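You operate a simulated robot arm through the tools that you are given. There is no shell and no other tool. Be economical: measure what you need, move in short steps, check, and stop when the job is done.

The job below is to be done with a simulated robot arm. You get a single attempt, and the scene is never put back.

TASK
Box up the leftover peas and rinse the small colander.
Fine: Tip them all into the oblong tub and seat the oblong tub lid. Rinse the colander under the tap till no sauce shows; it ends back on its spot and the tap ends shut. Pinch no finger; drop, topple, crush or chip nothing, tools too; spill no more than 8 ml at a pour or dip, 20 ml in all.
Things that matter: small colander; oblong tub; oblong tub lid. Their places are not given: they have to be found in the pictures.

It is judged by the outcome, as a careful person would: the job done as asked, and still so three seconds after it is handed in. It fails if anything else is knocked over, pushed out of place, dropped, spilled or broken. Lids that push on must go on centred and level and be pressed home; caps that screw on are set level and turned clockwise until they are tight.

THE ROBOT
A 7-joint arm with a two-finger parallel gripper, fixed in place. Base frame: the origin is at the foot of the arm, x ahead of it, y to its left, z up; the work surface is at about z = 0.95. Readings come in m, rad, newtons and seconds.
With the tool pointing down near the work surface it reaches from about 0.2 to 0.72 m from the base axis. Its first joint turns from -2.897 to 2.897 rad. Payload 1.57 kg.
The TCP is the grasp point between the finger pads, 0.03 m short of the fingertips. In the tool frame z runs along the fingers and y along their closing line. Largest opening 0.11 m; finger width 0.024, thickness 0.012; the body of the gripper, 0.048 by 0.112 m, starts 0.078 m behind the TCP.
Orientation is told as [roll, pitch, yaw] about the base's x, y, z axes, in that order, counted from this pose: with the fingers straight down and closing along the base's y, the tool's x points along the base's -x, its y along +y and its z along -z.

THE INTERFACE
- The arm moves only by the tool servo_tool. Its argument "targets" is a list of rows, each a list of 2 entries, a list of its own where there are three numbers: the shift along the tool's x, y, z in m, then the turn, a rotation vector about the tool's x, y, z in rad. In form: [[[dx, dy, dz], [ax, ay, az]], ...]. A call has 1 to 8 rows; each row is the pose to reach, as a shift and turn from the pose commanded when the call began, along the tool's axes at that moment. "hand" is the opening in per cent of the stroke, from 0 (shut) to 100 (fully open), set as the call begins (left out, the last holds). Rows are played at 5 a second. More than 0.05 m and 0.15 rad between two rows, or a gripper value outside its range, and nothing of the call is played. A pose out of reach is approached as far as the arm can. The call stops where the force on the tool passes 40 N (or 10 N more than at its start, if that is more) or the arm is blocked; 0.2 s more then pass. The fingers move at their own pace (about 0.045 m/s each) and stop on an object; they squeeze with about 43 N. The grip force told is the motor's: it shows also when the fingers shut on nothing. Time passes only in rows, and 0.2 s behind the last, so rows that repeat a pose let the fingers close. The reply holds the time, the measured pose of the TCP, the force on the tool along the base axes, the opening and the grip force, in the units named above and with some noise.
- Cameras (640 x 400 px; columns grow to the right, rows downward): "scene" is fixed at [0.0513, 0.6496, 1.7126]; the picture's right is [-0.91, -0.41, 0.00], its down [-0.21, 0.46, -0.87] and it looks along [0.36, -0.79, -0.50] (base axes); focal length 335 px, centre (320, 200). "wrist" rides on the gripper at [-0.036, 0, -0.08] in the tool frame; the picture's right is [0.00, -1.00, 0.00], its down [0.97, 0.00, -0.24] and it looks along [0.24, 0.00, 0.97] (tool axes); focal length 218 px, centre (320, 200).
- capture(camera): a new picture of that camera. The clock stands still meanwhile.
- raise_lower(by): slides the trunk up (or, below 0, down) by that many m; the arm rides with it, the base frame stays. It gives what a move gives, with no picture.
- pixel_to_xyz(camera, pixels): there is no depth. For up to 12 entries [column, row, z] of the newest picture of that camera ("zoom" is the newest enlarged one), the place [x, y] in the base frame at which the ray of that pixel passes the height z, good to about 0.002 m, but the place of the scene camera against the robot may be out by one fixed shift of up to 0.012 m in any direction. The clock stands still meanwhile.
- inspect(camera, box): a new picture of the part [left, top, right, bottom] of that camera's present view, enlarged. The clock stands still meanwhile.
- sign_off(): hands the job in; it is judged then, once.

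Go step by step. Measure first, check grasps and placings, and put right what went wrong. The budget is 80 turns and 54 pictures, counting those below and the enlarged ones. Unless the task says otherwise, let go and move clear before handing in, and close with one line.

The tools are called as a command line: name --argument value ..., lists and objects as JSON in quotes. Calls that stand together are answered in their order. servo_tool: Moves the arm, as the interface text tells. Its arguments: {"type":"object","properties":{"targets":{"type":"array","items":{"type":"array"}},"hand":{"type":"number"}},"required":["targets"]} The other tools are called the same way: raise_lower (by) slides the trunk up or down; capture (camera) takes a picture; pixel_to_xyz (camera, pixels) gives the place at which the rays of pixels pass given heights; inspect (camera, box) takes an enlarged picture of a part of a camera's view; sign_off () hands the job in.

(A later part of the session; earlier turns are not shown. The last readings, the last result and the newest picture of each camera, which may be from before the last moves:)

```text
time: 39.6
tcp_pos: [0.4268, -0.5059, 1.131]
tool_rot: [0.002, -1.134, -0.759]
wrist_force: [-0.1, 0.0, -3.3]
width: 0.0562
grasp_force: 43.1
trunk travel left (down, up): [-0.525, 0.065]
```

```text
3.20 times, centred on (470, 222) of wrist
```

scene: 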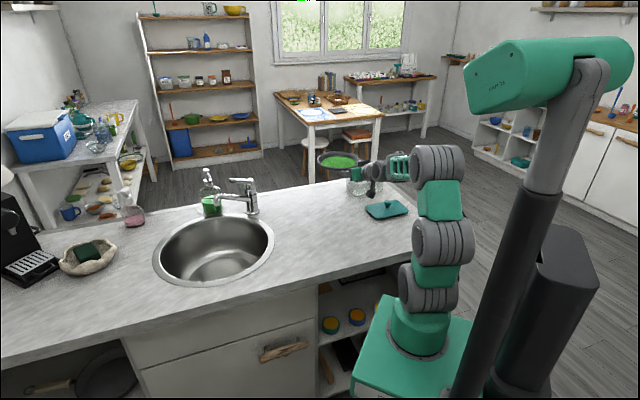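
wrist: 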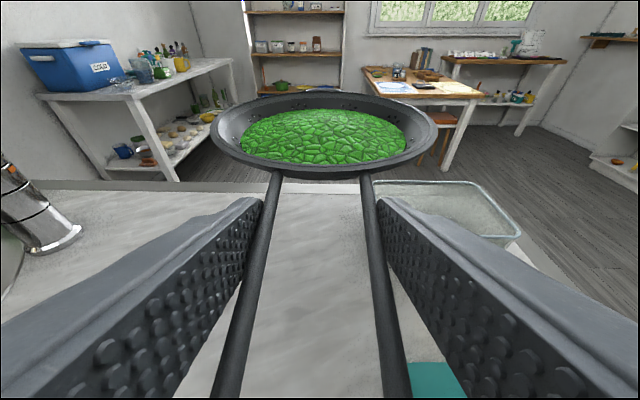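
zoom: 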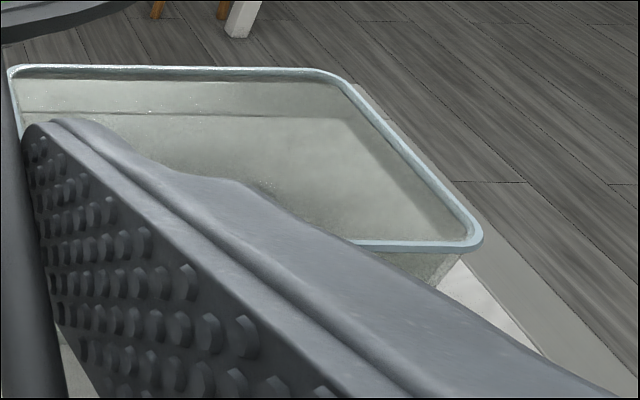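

The rim corners agree with the earlier view: tub centre (0.4385,-0.715), rim z≈1.02, long side square to my heading. I'll start tipping right about the handle axis while moving so the lip stays over the tub centre, first to 0.6 rad.

servo_tool --targets '[[[0.0132, -0.019, 0.0095], [-0.0507, 0, 0.1087]], [[0.0256, -0.0396, 0.0185], [-0.1014, 0, 0.2174]], [[0.0215, -0.043, 0.0188], [-0.1521, 0, 0.3262]], [[0.0121, -0.0476, 0.0144], [-0.2028, 0, 0.4349]], [[0.0033, -0.0535, 0.0103], [-0.2536, 0, 0.5436]]]'

inspect --camera "scene" --box '[305, 140, 425, 215]'

```text
time: 40.8
tcp_pos: [0.3957, -0.5519, 1.1241]
tool_rot: [1.019, -0.842, -1.638]
wrist_force: [-0.7, -0.2, -3.2]
width: 0.0562
grasp_force: 43.1
trunk travel left (down, up): [-0.525, 0.065]
```

```text
5.33 times, centred on (365, 178) of scene
```

zoom: 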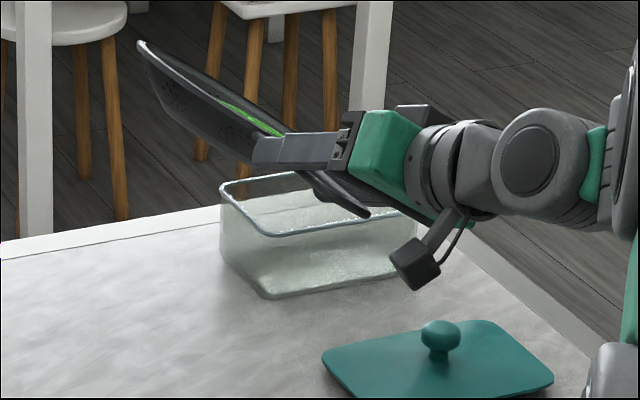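

Tipped 34°, peas still held, and the predicted lip position falls inside the tub. Continuing slowly to 1.1 rad, pivoting about the lip.

servo_tool --targets '[[[-0.0086, -0.0004, -0.004], [-0.0423, 0, 0.0906]], [[-0.0171, -0.0019, -0.008], [-0.0845, 0, 0.1812]], [[-0.0255, -0.0042, -0.0119], [-0.1268, 0, 0.2718]], [[-0.0335, -0.0076, -0.0156], [-0.169, 0, 0.3624]], [[-0.0413, -0.0115, -0.0193], [-0.2113, 0, 0.453]]]'

inspect --camera "scene" --box '[305, 140, 425, 215]'

```text
time: 42.0
tcp_pos: [0.3727, -0.5761, 1.1551]
tool_rot: [1.36, -0.424, -1.846]
wrist_force: [0.5, 0.0, -2.2]
width: 0.056
grasp_force: 43.3
trunk travel left (down, up): [-0.525, 0.065]
```

```text
5.33 times, centred on (365, 178) of scene
```

zoom: 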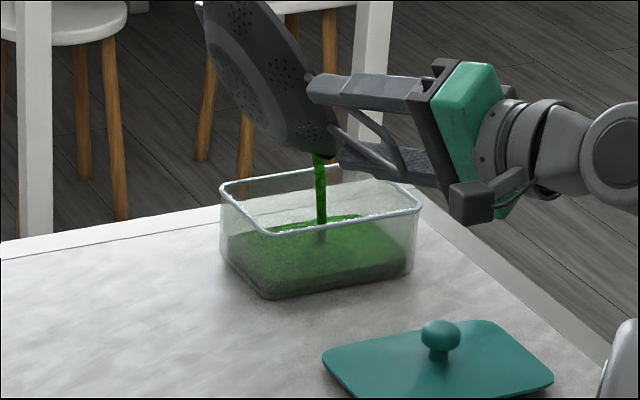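

The stream falls in the middle of the tub with nothing outside it. Continuing the same pivot to 1.9 rad.

servo_tool --targets '[[[-0.0086, -0.0005, -0.004], [-0.0423, 0, 0.0906]], [[-0.0171, -0.0019, -0.008], [-0.0845, 0, 0.1812]], [[-0.0254, -0.0043, -0.0118], [-0.1268, 0, 0.2718]], [[-0.0335, -0.0075, -0.0156], [-0.169, 0, 0.3624]], [[-0.0413, -0.0116, -0.0193], [-0.2113, 0, 0.453]], [[-0.0486, -0.0166, -0.0227], [-0.2536, 0, 0.5436]], [[-0.0554, -0.0223, -0.0259], [-0.2958, 0, 0.6342]], [[-0.0618, -0.0289, -0.0288], [-0.3381, 0, 0.7248]]]'

inspect --camera "scene" --box '[305, 140, 425, 215]'

```text
time: 43.8
tcp_pos: [0.3197, -0.6307, 1.1602]
tool_rot: [1.713, 0.298, -1.869]
wrist_force: [0.5, -0.3, -1.6]
width: 0.0558
grasp_force: 43.3
trunk travel left (down, up): [-0.525, 0.065]
```

```text
5.33 times, centred on (365, 178) of scene
```

zoom: 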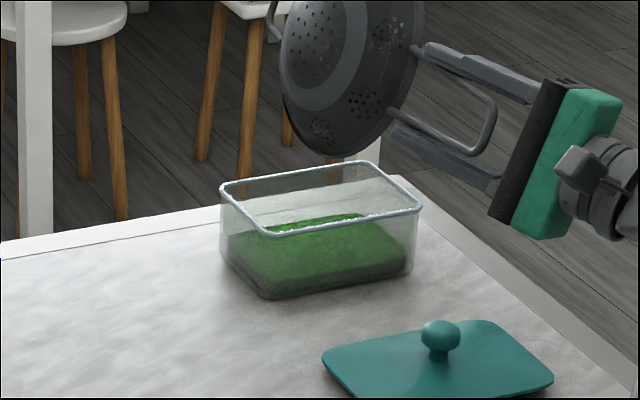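

All the peas seem to be in the tub, and the load fell from 3.3 to 1.6 N. I'll shake gently in place, let it drain, and look into the bowl with the wrist camera.

servo_tool --targets '[[[0, 0, 0], [-0.0423, 0, 0.0906]], [[0, 0, 0], [0, 0, 0]], [[0, 0, 0], [-0.0423, 0, 0.0906]], [[0, 0, 0], [0, 0, 0]], [[0, 0, 0], [-0.0423, 0, 0.0906]], [[0, 0, 0], [0, 0, 0]], [[0, 0, 0], [0, 0, 0]]]'

capture --camera "wrist"

```text
time: 45.4
tcp_pos: [0.3204, -0.63, 1.1598]
tool_rot: [1.713, 0.297, -1.871]
wrist_force: [-0.3, 0.4, -1.0]
width: 0.0561
grasp_force: 43.1
trunk travel left (down, up): [-0.525, 0.065]
```

```text
18 pictures are left
```

wrist: 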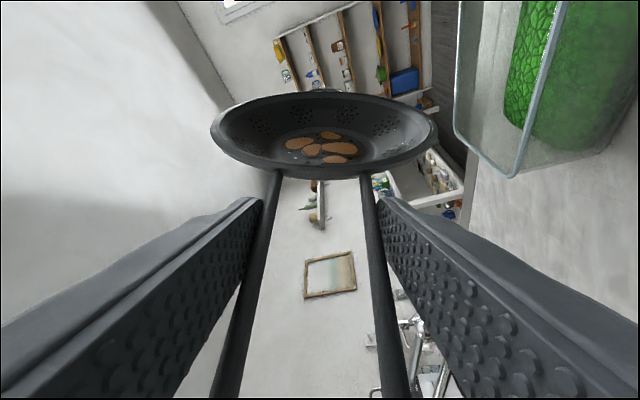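

The bowl is empty apart from brown sauce patches on its bottom, which need rinsing. I'll tilt it back along the same path.

servo_tool --targets '[[[0.012, -0.0009, 0.0056], [0.0592, 0, -0.1268]], [[0.0237, -0.0037, 0.0111], [0.1183, 0, -0.2537]], [[0.0351, -0.0083, 0.0164], [0.1775, 0, -0.3805]], [[0.0457, -0.0144, 0.0213], [0.2367, 0, -0.5074]], [[0.0554, -0.0223, 0.0258], [0.2958, 0, -0.6342]], [[0.0641, -0.0315, 0.0299], [0.355, 0, -0.761]], [[0.0716, -0.042, 0.0334], [0.4141, 0, -0.8879]], [[0.0774, -0.0536, 0.0361], [0.4733, 0, -1.0147]]]'

```text
time: 47.2
tcp_pos: [0.3883, -0.5579, 1.1362]
tool_rot: [1.165, -0.703, -1.739]
wrist_force: [0.1, 0.6, -1.9]
width: 0.056
grasp_force: 43.6
trunk travel left (down, up): [-0.525, 0.065]
```

Rotating the last 0.78 rad back to level while moving left, clear of the tub.

servo_tool --targets '[[[0.0106, 0.0119, 0.005], [0.0549, 0, -0.1178]], [[0.0212, 0.0238, 0.01], [0.1099, 0, -0.2356]], [[0.0318, 0.0357, 0.015], [0.1648, 0, -0.3533]], [[0.0424, 0.0476, 0.02], [0.2198, 0, -0.4711]], [[0.053, 0.0595, 0.025], [0.2747, 0, -0.5889]], [[0.0637, 0.0711, 0.0297], [0.3296, 0, -0.7067]], [[0.0637, 0.0711, 0.0297], [0.3296, 0, -0.7067]]]'

```text
time: 48.8
tcp_pos: [0.4559, -0.4842, 1.1365]
tool_rot: [-0.003, -1.136, -0.754]
wrist_force: [0.1, -0.1, -2.3]
width: 0.056
grasp_force: 43.4
trunk travel left (down, up): [-0.525, 0.065]
```

Level again. Now carrying it back over its own spot (0.540,-0.430) and setting it down.

servo_tool --targets '[[[0.0128, 0.0244, -0.0274], [0, 0, 0]], [[0.0256, 0.0487, -0.0548], [0, 0, 0]], [[0.0383, 0.0731, -0.0821], [0, 0, 0]], [[0.0511, 0.0974, -0.1095], [0, 0, 0]], [[0.0873, 0.0974, -0.0926], [0, 0, 0]], [[0.1236, 0.0974, -0.0757], [0, 0, 0]], [[0.1689, 0.0974, -0.0546], [0, 0, 0]], [[0.1789, 0.0974, -0.0499], [0, 0, 0]]]'

servo_tool --targets '[[[0.0045, 0, 0.0021], [0, 0, 0]], [[0.0082, 0, 0.0038], [0, 0, 0]], [[0.0082, 0, 0.0038], [0, 0, 0]]]'

inspect --camera "scene" --box '[265, 170, 415, 270]'

```text
time: 50.6
tcp_pos: [0.436, -0.3323, 0.9951]
tool_rot: [0.001, -1.134, -0.757]
wrist_force: [-0.4, -0.6, -2.2]
width: 0.0561
grasp_force: 43.0
trunk travel left (down, up): [-0.525, 0.065]
```

```text
time: 51.4
tcp_pos: [0.4354, -0.3311, 0.9867]
tool_rot: [0.0, -1.134, -0.757]
wrist_force: [0.2, 0.3, -2.4]
width: 0.0559
grasp_force: 43.1
trunk travel left (down, up): [-0.525, 0.065]
```

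```text
4.00 times, centred on (340, 220) of scene
```

zoom: 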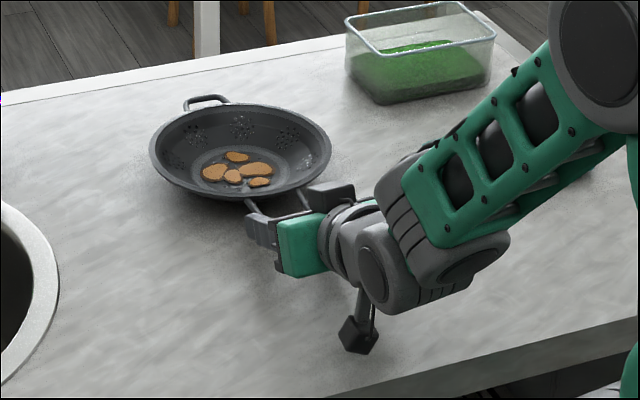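

Still 2.4 N hanging, so about 3–4 mm above the counter. Lowering the rest, releasing, and rising clear.

servo_tool --targets '[[[0.0018, 0, 0.0008], [0, 0, 0]], [[0.0036, 0, 0.0017], [0, 0, 0]], [[0.0036, 0, 0.0017], [0, 0, 0]]]'

servo_tool --targets '[[[0, 0, 0], [0, 0, 0]], [[0, 0, 0], [0, 0, 0]], [[0, 0, 0], [0, 0, 0]], [[0, 0, 0], [0, 0, 0]], [[0, 0, 0], [0, 0, 0]], [[0, 0, 0], [0, 0, 0]]]' --hand 100

servo_tool --targets '[[[-0.0408, 0, -0.019], [0, 0, 0]], [[-0.0815, 0, -0.038], [0, 0, 0]], [[-0.1223, 0, -0.057], [0, 0, 0]], [[-0.163, 0, -0.076], [0, 0, 0]], [[-0.2038, 0, -0.095], [0, 0, 0]]]'

```text
time: 52.2
tcp_pos: [0.4361, -0.3312, 0.9826]
tool_rot: [0.0, -1.136, -0.758]
wrist_force: [-0.2, 1.1, 2.5]
width: 0.0559
grasp_force: 43.0
trunk travel left (down, up): [-0.525, 0.065]
```

```text
time: 53.6
tcp_pos: [0.437, -0.331, 0.982]
tool_rot: [0.001, -1.133, -0.757]
wrist_force: [0.3, 0.2, -0.4]
width: 0.1101
grasp_force: 0.0
trunk travel left (down, up): [-0.525, 0.065]
```

```text
time: 54.8
tcp_pos: [0.4372, -0.3321, 1.2088]
tool_rot: [0.0, -1.132, -0.757]
wrist_force: [0.8, -0.2, -0.6]
width: 0.1098
grasp_force: 0.0
trunk travel left (down, up): [-0.525, 0.065]
```

The colander is released and I'm clear at z 1.21. Next the tap: I'll swing the tool left to face it and take a wrist picture.

servo_tool --targets '[[[0.0006, 0.029, -0.0013], [-0.1133, 0, -0.0528]], [[0.0012, 0.058, -0.0026], [-0.2265, 0, -0.1057]], [[0.0018, 0.087, -0.0039], [-0.3398, 0, -0.1585]], [[0.0024, 0.116, -0.0052], [-0.453, 0, -0.2113]], [[0.003, 0.145, -0.0065], [-0.5663, 0, -0.2641]], [[0.0036, 0.1736, -0.0077], [-0.6795, 0, -0.317]]]' --hand 20

capture --camera "wrist"

```text
time: 56.2
tcp_pos: [0.5499, -0.1982, 1.207]
tool_rot: [0.001, -1.132, -0.005]
wrist_force: [-0.7, -0.2, -0.7]
width: 0.0222
grasp_force: 0.1
trunk travel left (down, up): [-0.525, 0.065]
```

```text
16 pictures are left
```

wrist: 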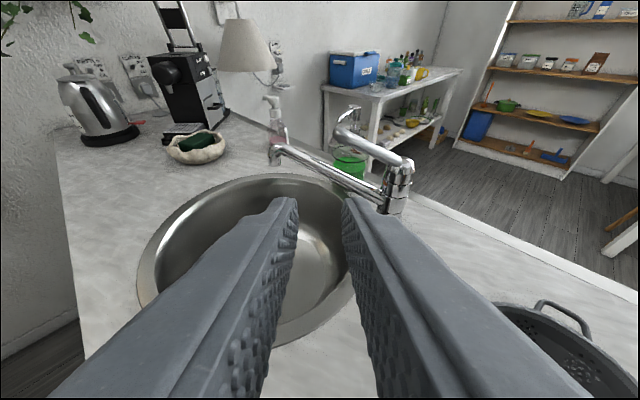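

The tap is clear in view: hub near (398,165), lever running to about (343,132), spout ending near (274,160). An enlarged look.

inspect --camera "wrist" --box '[255, 95, 425, 205]'

```text
3.64 times, centred on (340, 150) of wrist
```

zoom: 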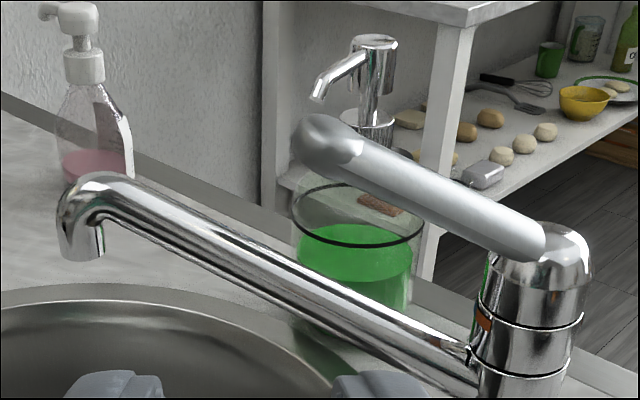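

Triangulating both cameras: spout outlet ≈ (0.812,-0.121,1.09), lever tip ≈ (0.823,-0.221,1.14), hub ≈ (0.806,-0.33,1.10); spout and lever both run along +y. I'll shut the fingers, bring the tool nearly horizontal, and come in level between lever and spout.

servo_tool --targets '[[[0, 0, 0], [0, -0.149, 0]], [[0, 0, 0], [0, -0.297, 0]], [[0, 0, 0], [0, -0.297, 0]]]' --hand 0

servo_tool --targets '[[[0.0164, -0.0074, 0.0407], [0, 0, 0]], [[0.0328, -0.0148, 0.0814], [0, 0, 0]], [[0.0493, -0.0222, 0.1222], [0, 0, 0]], [[0.0657, -0.0296, 0.1629], [0, 0, 0]], [[0.0821, -0.037, 0.2036], [0, 0, 0]], [[0.0821, -0.037, 0.2036], [0, 0, 0]]]'

inspect --camera "scene" --box '[190, 150, 310, 225]'

capture --camera "wrist"

```text
time: 57.0
tcp_pos: [0.55, -0.1987, 1.2084]
tool_rot: [0.002, -1.433, -0.008]
wrist_force: [0.4, -0.5, -0.1]
width: 0.0
grasp_force: 21.4
trunk travel left (down, up): [-0.525, 0.065]
```

```text
time: 58.4
tcp_pos: [0.7389, -0.2381, 1.0972]
tool_rot: [-0.001, -1.431, -0.006]
wrist_force: [-0.4, -0.2, 0.2]
width: 0.0
grasp_force: 21.0
trunk travel left (down, up): [-0.525, 0.065]
```

```text
5.33 times, centred on (250, 188) of scene
```

zoom: 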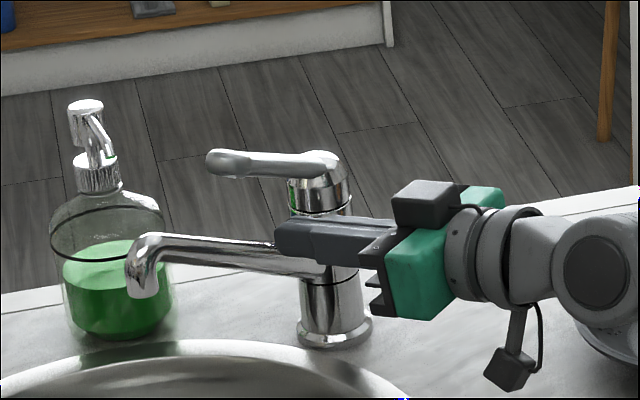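

```text
13 pictures are left
```

wrist: 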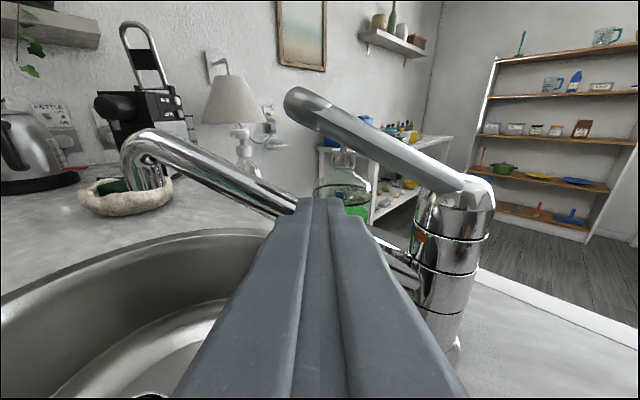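

The shut fingertips sit between the lever (underside z≈1.13) and the spout (top ≈1.085 here). I'll raise 12 mm, slide in under the lever, then lift it.

servo_tool --targets '[[[-0.0119, 0, -0.0017], [0, 0, 0]], [[-0.0162, 0, 0.028], [0, 0, 0]], [[-0.0204, 0, 0.0577], [0, 0, 0]], [[-0.0204, 0, 0.0577], [0, 0, 0]]]'

servo_tool --targets '[[[-0.0079, 0, -0.0011], [0, 0, 0]], [[-0.0158, 0, -0.0023], [0, 0, 0]], [[-0.0238, 0, -0.0034], [0, 0, 0]], [[-0.0317, 0, -0.0045], [0, 0, 0]], [[-0.0396, 0, -0.0056], [0, 0, 0]], [[-0.0396, 0, -0.0056], [0, 0, 0]]]'

inspect --camera "scene" --box '[160, 150, 310, 270]'

```text
time: 59.4
tcp_pos: [0.798, -0.2397, 1.1094]
tool_rot: [0.0, -1.432, -0.008]
wrist_force: [-0.3, 0.4, 0.1]
width: 0.0
grasp_force: 21.5
trunk travel left (down, up): [-0.525, 0.065]
```

```text
time: 60.8
tcp_pos: [0.7995, -0.238, 1.15]
tool_rot: [0.0, -1.43, -0.008]
wrist_force: [-0.9, -0.7, 0.0]
width: 0.0
grasp_force: 21.3
trunk travel left (down, up): [-0.525, 0.065]
```

```text
3.33 times, centred on (235, 210) of scene
```

zoom: 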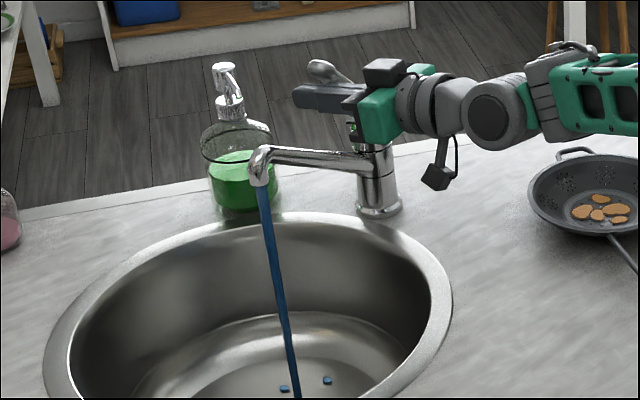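

Water is running in a clean stream from the outlet into the sink, and the lever stays up. I'll back out and return above the colander handle.

servo_tool --targets '[[[0.0059, 0, 0.0008], [0, 0, 0]], [[0.0123, 0, -0.0437], [0, 0, 0]], [[0.0186, 0, -0.0883], [0, 0, 0]], [[0.0084, 0, -0.1301], [0, 0, 0]], [[-0.0057, 0, -0.1725], [0, 0, 0]], [[-0.0199, 0, -0.215], [0, 0, 0]], [[-0.0199, 0, -0.215], [0, 0.149, 0]], [[-0.0199, 0, -0.215], [0, 0.298, 0]]]'

servo_tool --targets '[[[0.0093, -0.0155, -0.0234], [0.1135, 0, 0.0532]], [[0.0187, -0.031, -0.0468], [0.2269, 0, 0.1065]], [[0.028, -0.0465, -0.0703], [0.3404, 0, 0.1597]], [[0.0373, -0.062, -0.0937], [0.4539, 0, 0.2129]], [[0.0467, -0.0775, -0.1171], [0.5673, 0, 0.2662]], [[0.056, -0.093, -0.1405], [0.6808, 0, 0.3194]], [[0.056, -0.093, -0.1405], [0.6808, 0, 0.3194]]]' --hand 100

```text
time: 62.6
tcp_pos: [0.5898, -0.2365, 1.1997]
tool_rot: [0.0, -1.129, -0.01]
wrist_force: [0.3, 0.1, 0.1]
width: 0.0
grasp_force: 21.6
trunk travel left (down, up): [-0.525, 0.065]
```

```text
time: 64.2
tcp_pos: [0.4366, -0.3282, 1.2091]
tool_rot: [0.004, -1.133, -0.764]
wrist_force: [0.9, -0.4, -0.6]
width: 0.1099
grasp_force: 0.1
trunk travel left (down, up): [-0.525, 0.065]
```

Back over the handle at the same pose. Descending, closing and lifting again.

servo_tool --targets '[[[0.0408, -0.002, 0.019], [0, 0, 0]], [[0.0815, -0.002, 0.038], [0, 0, 0]], [[0.1223, -0.002, 0.057], [0, 0, 0]], [[0.163, -0.002, 0.076], [0, 0, 0]], [[0.195, -0.002, 0.0909], [0, 0, 0]], [[0.2043, -0.002, 0.0953], [0, 0, 0]], [[0.2043, -0.002, 0.0953], [0, 0, 0]]]'

servo_tool --targets '[[[0, 0, 0], [0, 0, 0]], [[0, 0, 0], [0, 0, 0]], [[0, 0, 0], [0, 0, 0]], [[0, 0, 0], [0, 0, 0]], [[0, 0, 0], [0, 0, 0]], [[0, 0, 0], [0, 0, 0]]]' --hand 0

servo_tool --targets '[[[-0.0181, 0, -0.0085], [0, 0, 0]], [[-0.0408, 0, -0.019], [0, 0, 0]], [[-0.0634, 0, -0.0296], [0, 0, 0]], [[-0.0634, 0, -0.0296], [0, 0, 0]]]'

capture --camera "scene"

```text
time: 65.8
tcp_pos: [0.4348, -0.3303, 0.983]
tool_rot: [0.001, -1.132, -0.76]
wrist_force: [-0.3, 0.5, 0.2]
width: 0.1099
grasp_force: 0.0
trunk travel left (down, up): [-0.525, 0.065]
```

```text
time: 67.2
tcp_pos: [0.4351, -0.3297, 0.9822]
tool_rot: [0.002, -1.133, -0.761]
wrist_force: [0.1, 0.1, 0.1]
width: 0.0558
grasp_force: 40.4
trunk travel left (down, up): [-0.525, 0.065]
```

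```text
time: 68.2
tcp_pos: [0.4351, -0.3293, 1.053]
tool_rot: [0.003, -1.133, -0.76]
wrist_force: [-0.3, -0.5, -1.5]
width: 0.0557
grasp_force: 42.9
trunk travel left (down, up): [-0.525, 0.065]
```

```text
11 pictures are left
```

scene: 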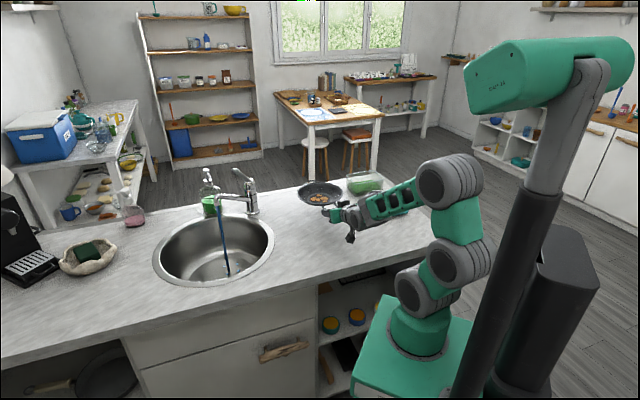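

Held again (1.5 N, level) with water still running. I'll swing left with the bowl pulled in so it passes clear of the tap column, to a point just short of the stream.

servo_tool --targets '[[[0.0096, 0.0348, -0.0155], [-0.0802, 0, -0.0374]], [[0.0192, 0.0696, -0.031], [-0.1605, 0, -0.0749]], [[0.0288, 0.1044, -0.0465], [-0.2407, 0, -0.1123]], [[0.0384, 0.1393, -0.0621], [-0.321, 0, -0.1497]], [[0.048, 0.1741, -0.0776], [-0.4012, 0, -0.1871]], [[0.0576, 0.2089, -0.0931], [-0.4815, 0, -0.2246]], [[0.0672, 0.2437, -0.1086], [-0.5617, 0, -0.262]], [[0.0672, 0.2437, -0.1086], [-0.5617, 0, -0.262]]]'

servo_tool --targets '[[[-0.0084, 0.0014, 0.0304], [0, 0, 0]], [[-0.0169, 0.0027, 0.0608], [0, 0, 0]], [[-0.0253, 0.0041, 0.0912], [0, 0, 0]], [[-0.0338, 0.0054, 0.1216], [0, 0, 0]], [[-0.0422, 0.0068, 0.152], [0, 0, 0]], [[-0.0422, 0.0068, 0.152], [0, 0, 0]], [[-0.0422, 0.0068, 0.152], [0, 0, 0]], [[-0.0422, 0.0068, 0.152], [0, 0, 0]]]'

inspect --camera "scene" --box '[160, 150, 310, 270]'

```text
time: 70.0
tcp_pos: [0.5128, -0.0651, 1.0397]
tool_rot: [0.002, -1.132, -0.142]
wrist_force: [0.1, -0.2, -1.8]
width: 0.0558
grasp_force: 43.6
trunk travel left (down, up): [-0.525, 0.065]
```

```text
time: 71.8
tcp_pos: [0.6667, -0.0822, 1.0119]
tool_rot: [0.005, -1.134, -0.142]
wrist_force: [0.3, -0.5, -2.3]
width: 0.0556
grasp_force: 43.2
trunk travel left (down, up): [-0.525, 0.065]
```

```text
3.33 times, centred on (235, 210) of scene
```

zoom: 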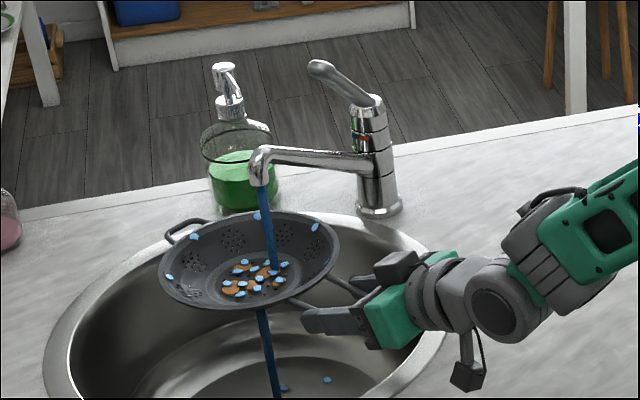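

The stream is landing in the bowl, just right of the sauce patches, and the water drains into the sink. I'll move the bowl in small sweeps so the stream covers the patches.

servo_tool --targets '[[[0, -0.015, 0], [0, 0, 0]], [[0, -0.03, 0], [0, 0, 0]], [[-0.0051, -0.04, 0.0109], [0, 0, 0]], [[0, -0.045, 0], [0, 0, 0]], [[0.0051, -0.04, -0.0109], [0, 0, 0]], [[0.0063, -0.03, -0.0136], [0, 0, 0]], [[0, -0.025, 0], [0, 0, 0]], [[0, -0.025, 0], [0, 0, 0]]]'

servo_tool --targets '[[[0.0051, 0.005, -0.0109], [0, 0, 0]], [[0.0102, 0.0, -0.0218], [0, 0, 0]], [[0.0051, -0.01, -0.0109], [0, 0, 0]], [[-0.0051, -0.01, 0.0109], [0, 0, 0]], [[-0.0102, 0, 0.0218], [0, 0, 0]], [[0, 0, 0], [0, 0, 0]], [[0, 0, 0], [0, 0, 0]], [[0, 0, 0], [0, 0, 0]]]'

inspect --camera "scene" --box '[160, 150, 310, 270]'

```text
time: 73.6
tcp_pos: [0.6635, -0.1054, 1.0128]
tool_rot: [0.005, -1.134, -0.144]
wrist_force: [0.8, 0.5, -1.6]
width: 0.0557
grasp_force: 42.7
trunk travel left (down, up): [-0.525, 0.065]
```

```text
time: 75.4
tcp_pos: [0.6624, -0.1059, 1.0124]
tool_rot: [0.003, -1.133, -0.142]
wrist_force: [0.1, -0.1, -2.0]
width: 0.0557
grasp_force: 42.7
trunk travel left (down, up): [-0.525, 0.065]
```

```text
3.33 times, centred on (235, 210) of scene
```

zoom: 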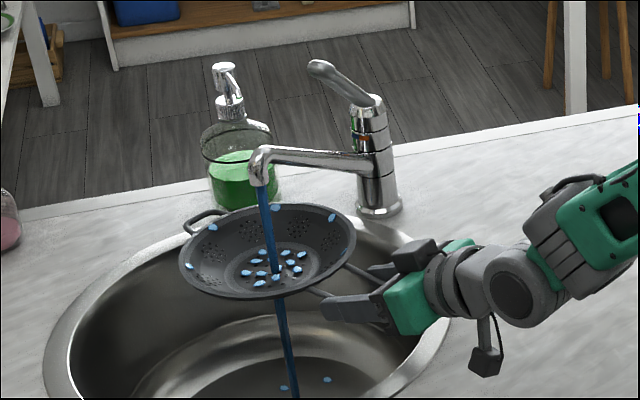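

No sauce shows now, only water drops. I'll rinse a second longer, then pull back out of the stream and let it drip over the sink.

servo_tool --targets '[[[0, 0.008, 0], [0, 0, 0]], [[0, 0, 0], [0, 0, 0]], [[0, -0.008, 0], [0, 0, 0]], [[0, 0, 0], [0, 0, 0]], [[0.0127, 0.0092, -0.0271], [0, 0, 0]], [[0.0253, 0.0184, -0.0543], [0, 0, 0]], [[0.038, 0.0276, -0.0814], [0, 0, 0]], [[0.038, 0.0276, -0.0814], [0, 0, 0]]]'

servo_tool --targets '[[[0, 0, 0], [0, 0, 0]], [[0, 0, 0], [-0.0423, 0, 0.0906]], [[0, 0, 0], [-0.0845, 0, 0.1812]], [[0, 0, 0], [-0.0423, 0, 0.0906]], [[0, 0, 0], [0, 0, 0]], [[0, 0, 0], [0, 0, 0]], [[0, 0, 0], [0, 0, 0]], [[0, 0, 0], [0, 0, 0]]]'

capture --camera "wrist"

```text
time: 77.2
tcp_pos: [0.5779, -0.0648, 1.0126]
tool_rot: [0.006, -1.135, -0.144]
wrist_force: [-0.1, 0.2, -2.2]
width: 0.0556
grasp_force: 43.0
trunk travel left (down, up): [-0.525, 0.065]
```

```text
time: 79.0
tcp_pos: [0.5766, -0.0655, 1.0118]
tool_rot: [0.003, -1.133, -0.143]
wrist_force: [-0.1, -0.3, -2.5]
width: 0.0559
grasp_force: 43.2
trunk travel left (down, up): [-0.525, 0.065]
```

```text
8 pictures are left
```

wrist: 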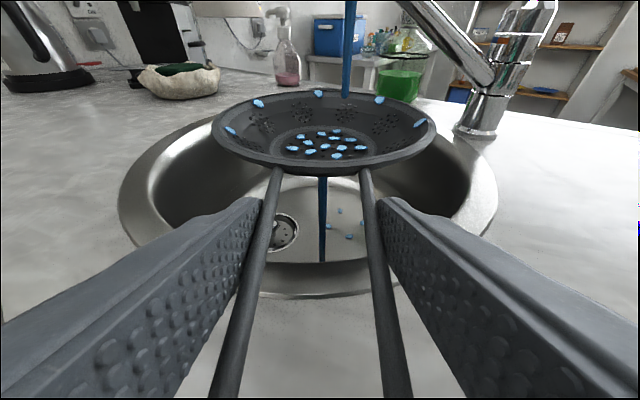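

The bowl is clean: only water drops, no sauce. Carrying it back the same way to its spot.

servo_tool --targets '[[[0, -0.0045, -0.035], [0, 0, 0]], [[0, -0.009, -0.0701], [0, 0, 0]], [[0, -0.009, -0.0701], [0, 0, 0]]]'

servo_tool --targets '[[[0.0024, -0.0388, -0.0051], [0.0795, 0, 0.0371]], [[0.0047, -0.0777, -0.0101], [0.1589, 0, 0.0741]], [[0.0071, -0.1165, -0.0152], [0.2384, 0, 0.1112]], [[0.0095, -0.1553, -0.0203], [0.3179, 0, 0.1483]], [[0.0119, -0.1941, -0.0254], [0.3974, 0, 0.1854]], [[0.0142, -0.233, -0.0304], [0.4768, 0, 0.2224]], [[0.0166, -0.2718, -0.0355], [0.5563, 0, 0.2595]], [[0.0166, -0.2718, -0.0355], [0.5563, 0, 0.2595]]]'

```text
time: 79.8
tcp_pos: [0.5118, -0.0669, 1.0414]
tool_rot: [0.005, -1.132, -0.143]
wrist_force: [-0.3, 0.4, -1.5]
width: 0.0556
grasp_force: 43.1
trunk travel left (down, up): [-0.525, 0.065]
```

```text
time: 81.6
tcp_pos: [0.4372, -0.3308, 1.0419]
tool_rot: [0.001, -1.133, -0.757]
wrist_force: [0.3, -0.2, -1.7]
width: 0.0559
grasp_force: 43.5
trunk travel left (down, up): [-0.525, 0.065]
```

Over the spot exactly. Lowering 58 mm, releasing and rising.

servo_tool --targets '[[[0.0272, 0, 0.0127], [0, 0, 0]], [[0.0453, 0, 0.0211], [0, 0, 0]], [[0.0507, 0, 0.0237], [0, 0, 0]], [[0.0535, 0, 0.025], [0, 0, 0]], [[0.0535, 0, 0.025], [0, 0, 0]]]'

servo_tool --targets '[[[0, 0, 0], [0, 0, 0]], [[0, 0, 0], [0, 0, 0]], [[0, 0, 0], [0, 0, 0]], [[0, 0, 0], [0, 0, 0]], [[0, 0, 0], [0, 0, 0]], [[0, 0, 0], [0, 0, 0]]]' --hand 100

servo_tool --targets '[[[-0.0408, 0, -0.019], [0, 0, 0]], [[-0.0815, 0, -0.038], [0, 0, 0]], [[-0.1223, 0, -0.057], [0, 0, 0]], [[-0.163, 0, -0.076], [0, 0, 0]], [[-0.2043, 0, -0.0953], [0, 0, 0]], [[-0.2043, 0, -0.0953], [0, 0, 0]]]'

```text
time: 82.8
tcp_pos: [0.437, -0.3297, 0.983]
tool_rot: [0.001, -1.135, -0.757]
wrist_force: [-0.3, -0.6, 1.1]
width: 0.0557
grasp_force: 43.5
trunk travel left (down, up): [-0.525, 0.065]
```

```text
time: 84.2
tcp_pos: [0.4374, -0.3288, 0.9836]
tool_rot: [0.002, -1.133, -0.755]
wrist_force: [-0.1, 0.5, 0.2]
width: 0.1101
grasp_force: 0.0
trunk travel left (down, up): [-0.525, 0.065]
```

```text
time: 85.6
tcp_pos: [0.4357, -0.3291, 1.2091]
tool_rot: [0.002, -1.133, -0.757]
wrist_force: [-0.1, 0.1, -0.9]
width: 0.1101
grasp_force: 0.1
trunk travel left (down, up): [-0.525, 0.065]
```

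The colander is down and free. Now I'll close the tap: face it again, shut the fingers, and come in level above the raised lever.

servo_tool --targets '[[[-0.0061, 0.0275, -0.0026], [-0.1135, 0, -0.0532]], [[-0.0122, 0.0549, -0.0053], [-0.2269, 0, -0.1065]], [[-0.0184, 0.0824, -0.0079], [-0.3404, 0, -0.1597]], [[-0.0245, 0.1099, -0.0105], [-0.4539, 0, -0.2129]], [[-0.0306, 0.1373, -0.0132], [-0.5673, 0, -0.2662]], [[-0.0367, 0.1648, -0.0158], [-0.6808, 0, -0.3194]], [[-0.0367, 0.1648, -0.0158], [-0.6808, 0, -0.3194]]]' --hand 0

servo_tool --targets '[[[0, 0, 0], [0, -0.149, 0]], [[0, 0, 0], [0, -0.298, 0]], [[0, 0, 0], [0, -0.298, 0]]]'

servo_tool --targets '[[[-0.0059, -0.0087, 0.0413], [0, 0, 0]], [[-0.0118, -0.0173, 0.0825], [0, 0, 0]], [[-0.0177, -0.026, 0.1238], [0, 0, 0]], [[-0.0235, -0.0347, 0.165], [0, 0, 0]], [[-0.0294, -0.0433, 0.2063], [0, 0, 0]], [[-0.0353, -0.052, 0.2475], [0, 0, 0]], [[-0.0353, -0.052, 0.2475], [0, 0, 0]]]'

inspect --camera "scene" --box '[190, 130, 340, 225]'

```text
time: 87.2
tcp_pos: [0.5507, -0.2101, 1.2501]
tool_rot: [-0.002, -1.131, -0.001]
wrist_force: [0.1, 0.0, 0.2]
width: 0.0
grasp_force: 18.1
trunk travel left (down, up): [-0.525, 0.065]
```

```text
time: 88.0
tcp_pos: [0.5499, -0.2093, 1.2484]
tool_rot: [-0.004, -1.433, 0.0]
wrist_force: [-0.3, -0.2, -0.3]
width: 0.0001
grasp_force: 21.4
trunk travel left (down, up): [-0.525, 0.065]
```

```text
time: 89.6
tcp_pos: [0.8019, -0.2632, 1.2486]
tool_rot: [0.0, -1.431, 0.0]
wrist_force: [0.3, -0.1, 0.0]
width: 0.0
grasp_force: 21.4
trunk travel left (down, up): [-0.525, 0.065]
```

```text
4.21 times, centred on (265, 178) of scene
```

zoom: 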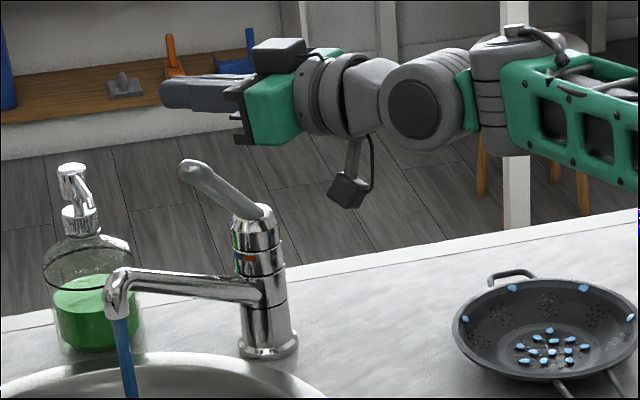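

The fingers are above the raised lever and aligned with it. Pressing down in 12 mm steps.

servo_tool --targets '[[[0.0149, 0, 0.0021], [0, 0, 0]], [[0.0297, 0, 0.0042], [0, 0, 0]], [[0.0446, 0, 0.0064], [0, 0, 0]], [[0.0594, 0, 0.0085], [0, 0, 0]], [[0.0718, 0, 0.0102], [0, 0, 0]], [[0.0842, 0, 0.012], [0, 0, 0]], [[0.0941, 0, 0.0134], [0, 0, 0]], [[0.0941, 0, 0.0134], [0, 0, 0]]]'

inspect --camera "scene" --box '[190, 130, 340, 225]'

```text
time: 91.4
tcp_pos: [0.7997, -0.2629, 1.1575]
tool_rot: [-0.013, -1.44, 0.013]
wrist_force: [1.3, -0.8, 12.6]
width: 0.0
grasp_force: 21.6
trunk travel left (down, up): [-0.525, 0.065]
```

```text
4.21 times, centred on (265, 178) of scene
```

zoom: 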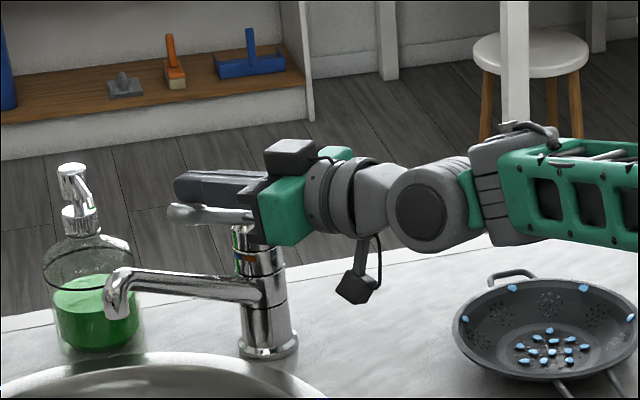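

The stream has stopped and the lever is firmly at its stop (12.6 N), so the tap is shut. I'll retreat upward and back, then swing right to hover over the lid knob at (0.293,-0.575).

servo_tool --targets '[[[-0.0396, 0, -0.0056], [0, 0, 0]], [[-0.0531, 0, -0.053], [0, 0, 0]], [[-0.0722, 0, -0.0962], [0, 0, 0]], [[-0.0708, 0, -0.1414], [0, 0, 0]], [[-0.0644, 0, -0.186], [0, 0, 0]], [[-0.0581, 0, -0.2305], [0, 0, 0]], [[-0.0538, 0, -0.2602], [0, 0.149, 0]], [[-0.0538, 0, -0.2602], [0, 0.298, 0]]]'

servo_tool --targets '[[[0.0106, -0.0167, -0.0226], [0.1132, 0, 0.0531]], [[0.0212, -0.0333, -0.0453], [0.2263, 0, 0.1062]], [[0.0319, -0.05, -0.0679], [0.3395, 0, 0.1593]], [[0.0425, -0.0667, -0.0905], [0.4527, 0, 0.2124]], [[0.0531, -0.0833, -0.1132], [0.5658, 0, 0.2655]], [[0.0637, -0.1, -0.1358], [0.679, 0, 0.3186]], [[0.0637, -0.1, -0.1358], [0.679, 0, 0.3186]]]' --hand 60

```text
time: 93.2
tcp_pos: [0.5507, -0.2625, 1.243]
tool_rot: [0.002, -1.132, -0.003]
wrist_force: [0.3, -0.6, 0.1]
width: 0.0
grasp_force: 21.1
trunk travel left (down, up): [-0.525, 0.065]
```

```text
time: 94.8
tcp_pos: [0.3997, -0.3622, 1.2427]
tool_rot: [0.003, -1.132, -0.754]
wrist_force: [-0.2, 0.9, 0.5]
width: 0.0659
grasp_force: 0.0
trunk travel left (down, up): [-0.525, 0.065]
```

Poses as planned. Now to the hover 11 cm above the knob, turned to the pick heading.

servo_tool --targets '[[[0.0151, -0.0326, 0.0167], [0.0291, 0, 0.0136]], [[0.0302, -0.0651, 0.0333], [0.0583, 0, 0.0272]], [[0.0453, -0.0977, 0.05], [0.0874, 0, 0.0408]], [[0.0603, -0.1302, 0.0667], [0.1165, 0, 0.0543]], [[0.0754, -0.1628, 0.0834], [0.1456, 0, 0.0679]], [[0.0905, -0.1953, 0.1], [0.1748, 0, 0.0815]], [[0.1056, -0.2279, 0.1167], [0.2039, 0, 0.0951]], [[0.1056, -0.2279, 0.1167], [0.2039, 0, 0.0951]]]'

capture --camera "wrist"

```text
time: 96.6
tcp_pos: [0.2898, -0.5694, 1.0986]
tool_rot: [0.001, -1.132, -0.978]
wrist_force: [0.0, -0.3, -0.2]
width: 0.0659
grasp_force: 0.0
trunk travel left (down, up): [-0.525, 0.065]
```

```text
5 pictures are left
```

wrist: 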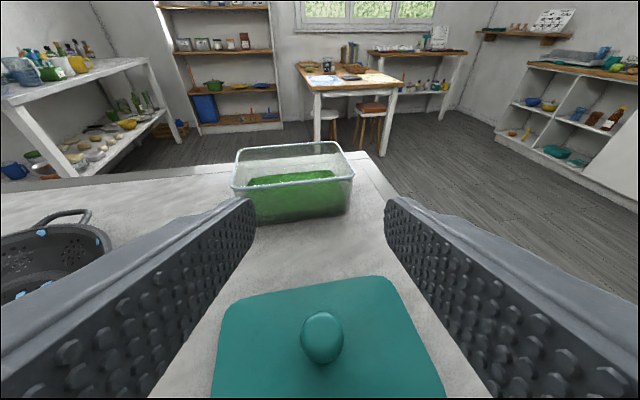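

Excellent view of both lid (knob at (322,337)) and tub (rim corners near (238,152), (339,142), (353,176), (233,189)). Measuring all.

pixel_to_xyz --camera "wrist" --pixels '[[322, 338, 0.985], [322, 338, 0.99], [226, 302, 0.96], [388, 278, 0.96], [238, 151, 1.02], [339, 142, 1.02], [354, 176, 1.02], [232, 189, 1.02], [246, 226, 0.95], [345, 213, 0.95], [216, 385, 0.96], [435, 370, 0.96]]'

inspect --camera "wrist" --box '[200, 130, 460, 400]'

```text
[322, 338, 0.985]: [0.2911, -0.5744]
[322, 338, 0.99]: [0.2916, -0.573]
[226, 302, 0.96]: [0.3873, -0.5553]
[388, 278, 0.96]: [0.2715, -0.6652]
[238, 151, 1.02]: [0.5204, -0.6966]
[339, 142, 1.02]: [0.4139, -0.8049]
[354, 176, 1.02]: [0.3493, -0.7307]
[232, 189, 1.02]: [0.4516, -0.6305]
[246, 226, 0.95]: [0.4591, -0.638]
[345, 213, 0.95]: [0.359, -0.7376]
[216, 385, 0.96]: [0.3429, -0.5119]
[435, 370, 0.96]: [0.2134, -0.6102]
```

```text
1.48 times, centred on (330, 265) of wrist
```

zoom: 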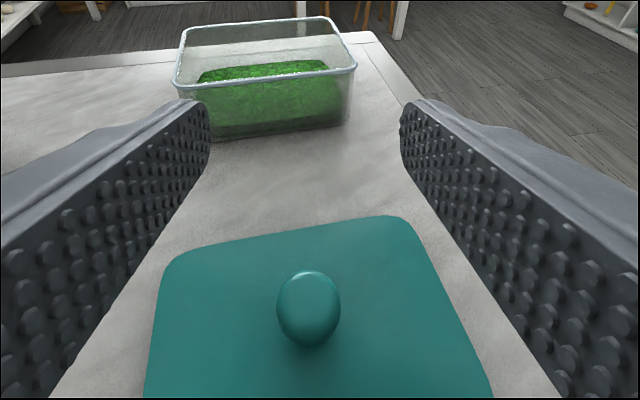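

Tub rim and lid edges are parallel within about 1° (both azimuth ≈45°), with tub centre ≈ (0.436,-0.715) and knob (0.291,-0.574), so no turn is needed. Lowering around the knob and closing.

servo_tool --targets '[[[0.035, -0.0006, 0.0153], [0, 0, 0]], [[0.07, -0.0012, 0.0306], [0, 0, 0]], [[0.09, -0.0012, 0.0393], [0, 0, 0]], [[0.0986, -0.0012, 0.0431], [0, 0, 0]], [[0.0986, -0.0012, 0.0431], [0, 0, 0]]]'

servo_tool --targets '[[[0, 0, 0], [0, 0, 0]], [[0, 0, 0], [0, 0, 0]], [[0, 0, 0], [0, 0, 0]], [[0, 0, 0], [0, 0, 0]], [[0, 0, 0], [0, 0, 0]]]' --hand 0

servo_tool --targets '[[[-0.0091, 0, -0.0042], [0, 0, 0]], [[-0.0272, 0, -0.0127], [0, 0, 0]], [[-0.0272, 0, -0.0127], [0, 0, 0]]]'

inspect --camera "scene" --box '[320, 160, 440, 235]'

```text
time: 97.8
tcp_pos: [0.2877, -0.5682, 0.9932]
tool_rot: [-0.001, -1.139, -0.975]
wrist_force: [0.1, -0.7, 9.6]
width: 0.066
grasp_force: 0.1
trunk travel left (down, up): [-0.525, 0.065]
```

```text
time: 99.0
tcp_pos: [0.2863, -0.5685, 0.9922]
tool_rot: [-0.002, -1.135, -0.976]
wrist_force: [2.9, -2.0, 17.9]
width: 0.0286
grasp_force: 38.7
trunk travel left (down, up): [-0.525, 0.065]
```

```text
time: 99.8
tcp_pos: [0.2862, -0.5674, 1.0193]
tool_rot: [0.0, -1.132, -0.979]
wrist_force: [0.0, 0.3, -0.9]
width: 0.0288
grasp_force: 38.5
trunk travel left (down, up): [-0.525, 0.065]
```

```text
5.33 times, centred on (380, 198) of scene
```

zoom: 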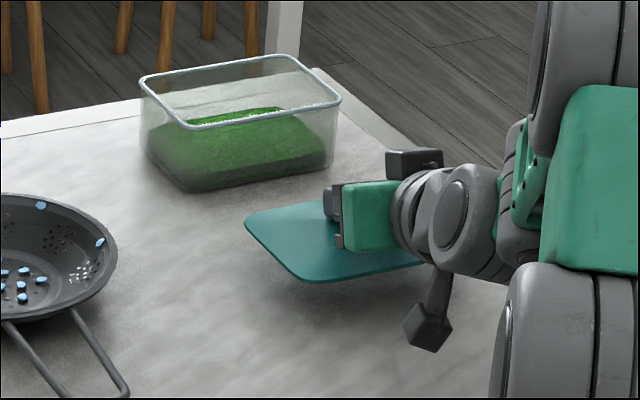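

Gripped at 0.029 m and the lid lifts level. I'll raise it to z≈1.10 and carry it over the tub centre.

servo_tool --targets '[[[-0.0362, 0, -0.017], [0, 0, 0]], [[-0.0724, 0, -0.034], [0, 0, 0]], [[-0.0865, 0.0068, -0.004], [0, 0, 0]], [[-0.1006, 0.0135, 0.0261], [0, 0, 0]], [[-0.1147, 0.0203, 0.0561], [0, 0, 0]], [[-0.1287, 0.027, 0.0861], [0, 0, 0]], [[-0.1428, 0.0338, 0.1162], [0, 0, 0]], [[-0.1569, 0.0405, 0.1462], [0, 0, 0]]]'

servo_tool --targets '[[[0, 0, 0], [0, 0, 0]], [[0.0136, 0, 0.0064], [0, 0, 0]], [[0.0136, 0, 0.0064], [0, 0, 0]]]'

inspect --camera "scene" --box '[325, 145, 425, 210]'

```text
time: 101.6
tcp_pos: [0.4321, -0.7117, 1.101]
tool_rot: [0.002, -1.133, -0.977]
wrist_force: [0.2, 0.0, 0.5]
width: 0.0286
grasp_force: 38.0
trunk travel left (down, up): [-0.525, 0.065]
```

```text
time: 102.4
tcp_pos: [0.4329, -0.7099, 1.0855]
tool_rot: [0.002, -1.133, -0.977]
wrist_force: [0.5, -0.7, 0.0]
width: 0.0286
grasp_force: 38.1
trunk travel left (down, up): [-0.525, 0.065]
```

```text
6.15 times, centred on (375, 178) of scene
```

zoom: 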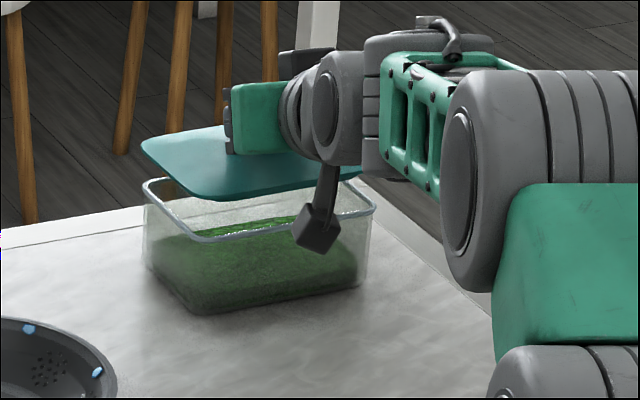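

The lid hovers level just above the tub. I'll compare lid and rim corners in this picture at their own heights to check centring.

pixel_to_xyz --camera "zoom" --pixels '[[139, 143, 1.047], [213, 199, 1.047], [362, 173, 1.047], [142, 184, 1.02], [203, 241, 1.02], [376, 209, 1.02], [200, 310, 0.95], [146, 262, 0.95], [358, 285, 0.95]]'

```text
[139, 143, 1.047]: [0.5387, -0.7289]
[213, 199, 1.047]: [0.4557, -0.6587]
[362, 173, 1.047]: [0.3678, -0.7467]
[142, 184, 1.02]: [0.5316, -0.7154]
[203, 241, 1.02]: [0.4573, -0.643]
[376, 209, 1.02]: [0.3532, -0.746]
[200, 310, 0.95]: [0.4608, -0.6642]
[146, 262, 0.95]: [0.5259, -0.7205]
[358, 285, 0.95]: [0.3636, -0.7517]
```

Lengthwise the lid is centred within 1 mm in the picture. Across, the scene depth is too height-sensitive, but the knob position against the two-view tub centre agrees within 2 mm. Lowering slowly to feel for contact.

servo_tool --targets '[[[0.0091, 0, 0.0042], [0, 0, 0]], [[0.0145, 0, 0.0068], [0, 0, 0]], [[0.0181, 0, 0.0085], [0, 0, 0]], [[0.0199, 0, 0.0093], [0, 0, 0]], [[0.0199, 0, 0.0093], [0, 0, 0]]]'

```text
time: 103.6
tcp_pos: [0.4317, -0.7108, 1.0637]
tool_rot: [0.002, -1.132, -0.977]
wrist_force: [-0.1, 0.9, -0.4]
width: 0.0286
grasp_force: 38.1
trunk travel left (down, up): [-0.525, 0.065]
```

No contact yet at 1.064. Going on in 2 mm steps.

servo_tool --targets '[[[0.0018, 0, 0.0008], [0, 0, 0]], [[0.0036, 0, 0.0017], [0, 0, 0]], [[0.0054, 0, 0.0025], [0, 0, 0]], [[0.0054, 0, 0.0025], [0, 0, 0]]]'

```text
time: 104.6
tcp_pos: [0.4322, -0.7101, 1.0601]
tool_rot: [0.0, -1.138, -0.976]
wrist_force: [1.3, 0.0, 9.5]
width: 0.0284
grasp_force: 38.3
trunk travel left (down, up): [-0.525, 0.065]
```

Contact at z≈1.061, which puts the lid underside on the rim at 1.019, matching the measured height. Pressing down in small steps.

servo_tool --targets '[[[0.0018, 0, 0.0008], [0, 0, 0]], [[0.0036, 0, 0.0017], [0, 0, 0]], [[0.0054, 0, 0.0025], [0, 0, 0]], [[0.0072, 0, 0.0034], [0, 0, 0]], [[0.0072, 0, 0.0034], [0, 0, 0]]]'

```text
time: 105.8
tcp_pos: [0.431, -0.7089, 1.0512]
tool_rot: [0.0, -1.136, -0.978]
wrist_force: [1.3, 0.5, 17.1]
width: 0.0281
grasp_force: 38.5
trunk travel left (down, up): [-0.525, 0.065]
```

The lid went down 9 mm at 17 N: it is sliding on. Pressing further until it is firmly home.

servo_tool --targets '[[[0.0018, 0, 0.0008], [0, 0, 0]], [[0.0036, 0, 0.0017], [0, 0, 0]], [[0.0054, 0, 0.0025], [0, 0, 0]], [[0.0072, 0, 0.0034], [0, 0, 0]], [[0.009, 0, 0.0042], [0, 0, 0]], [[0.009, 0, 0.0042], [0, 0, 0]]]'

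inspect --camera "scene" --box '[325, 145, 425, 210]'

```text
time: 107.2
tcp_pos: [0.4319, -0.7102, 1.049]
tool_rot: [-0.004, -1.15, -0.974]
wrist_force: [-2.5, 7.5, 33.8]
width: 0.0283
grasp_force: 38.7
trunk travel left (down, up): [-0.525, 0.065]
```

```text
6.15 times, centred on (375, 178) of scene
```

zoom: 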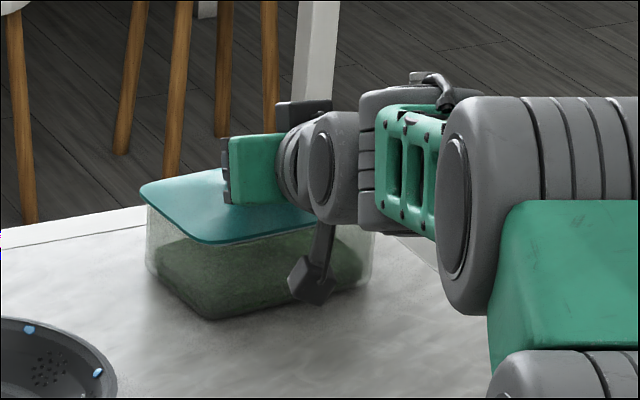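

The lid sits level and flush on the tub, with a firm stop at 34 N. I'll relax the pressure, open, and lift away.

servo_tool --targets '[[[-0.003, 0, -0.0014], [0, 0, 0]], [[-0.006, 0, -0.0028], [0, 0, 0]], [[-0.006, 0, -0.0028], [0, 0, 0]]]'

servo_tool --targets '[[[0, 0, 0], [0, 0, 0]], [[0, 0, 0], [0, 0, 0]], [[0, 0, 0], [0, 0, 0]], [[0, 0, 0], [0, 0, 0]]]' --hand 60

servo_tool --targets '[[[-0.0181, 0, -0.0085], [0, 0, 0]], [[-0.0453, 0, -0.0211], [0, 0, 0]], [[-0.0815, 0, -0.038], [0, 0, 0]], [[-0.1178, 0, -0.0549], [0, 0, 0]]]'

```text
time: 108.0
tcp_pos: [0.4321, -0.7113, 1.0508]
tool_rot: [-0.001, -1.14, -0.974]
wrist_force: [0.7, 1.0, 23.6]
width: 0.0284
grasp_force: 38.2
trunk travel left (down, up): [-0.525, 0.065]
```

```text
time: 109.0
tcp_pos: [0.4308, -0.7121, 1.0499]
tool_rot: [-0.001, -1.137, -0.976]
wrist_force: [-1.9, -0.8, 23.1]
width: 0.0587
grasp_force: 0.2
trunk travel left (down, up): [-0.525, 0.065]
```

```text
time: 110.0
tcp_pos: [0.432, -0.7112, 1.1738]
tool_rot: [0.003, -1.13, -0.978]
wrist_force: [0.7, 0.5, 0.0]
width: 0.066
grasp_force: 0.1
trunk travel left (down, up): [-0.525, 0.065]
```

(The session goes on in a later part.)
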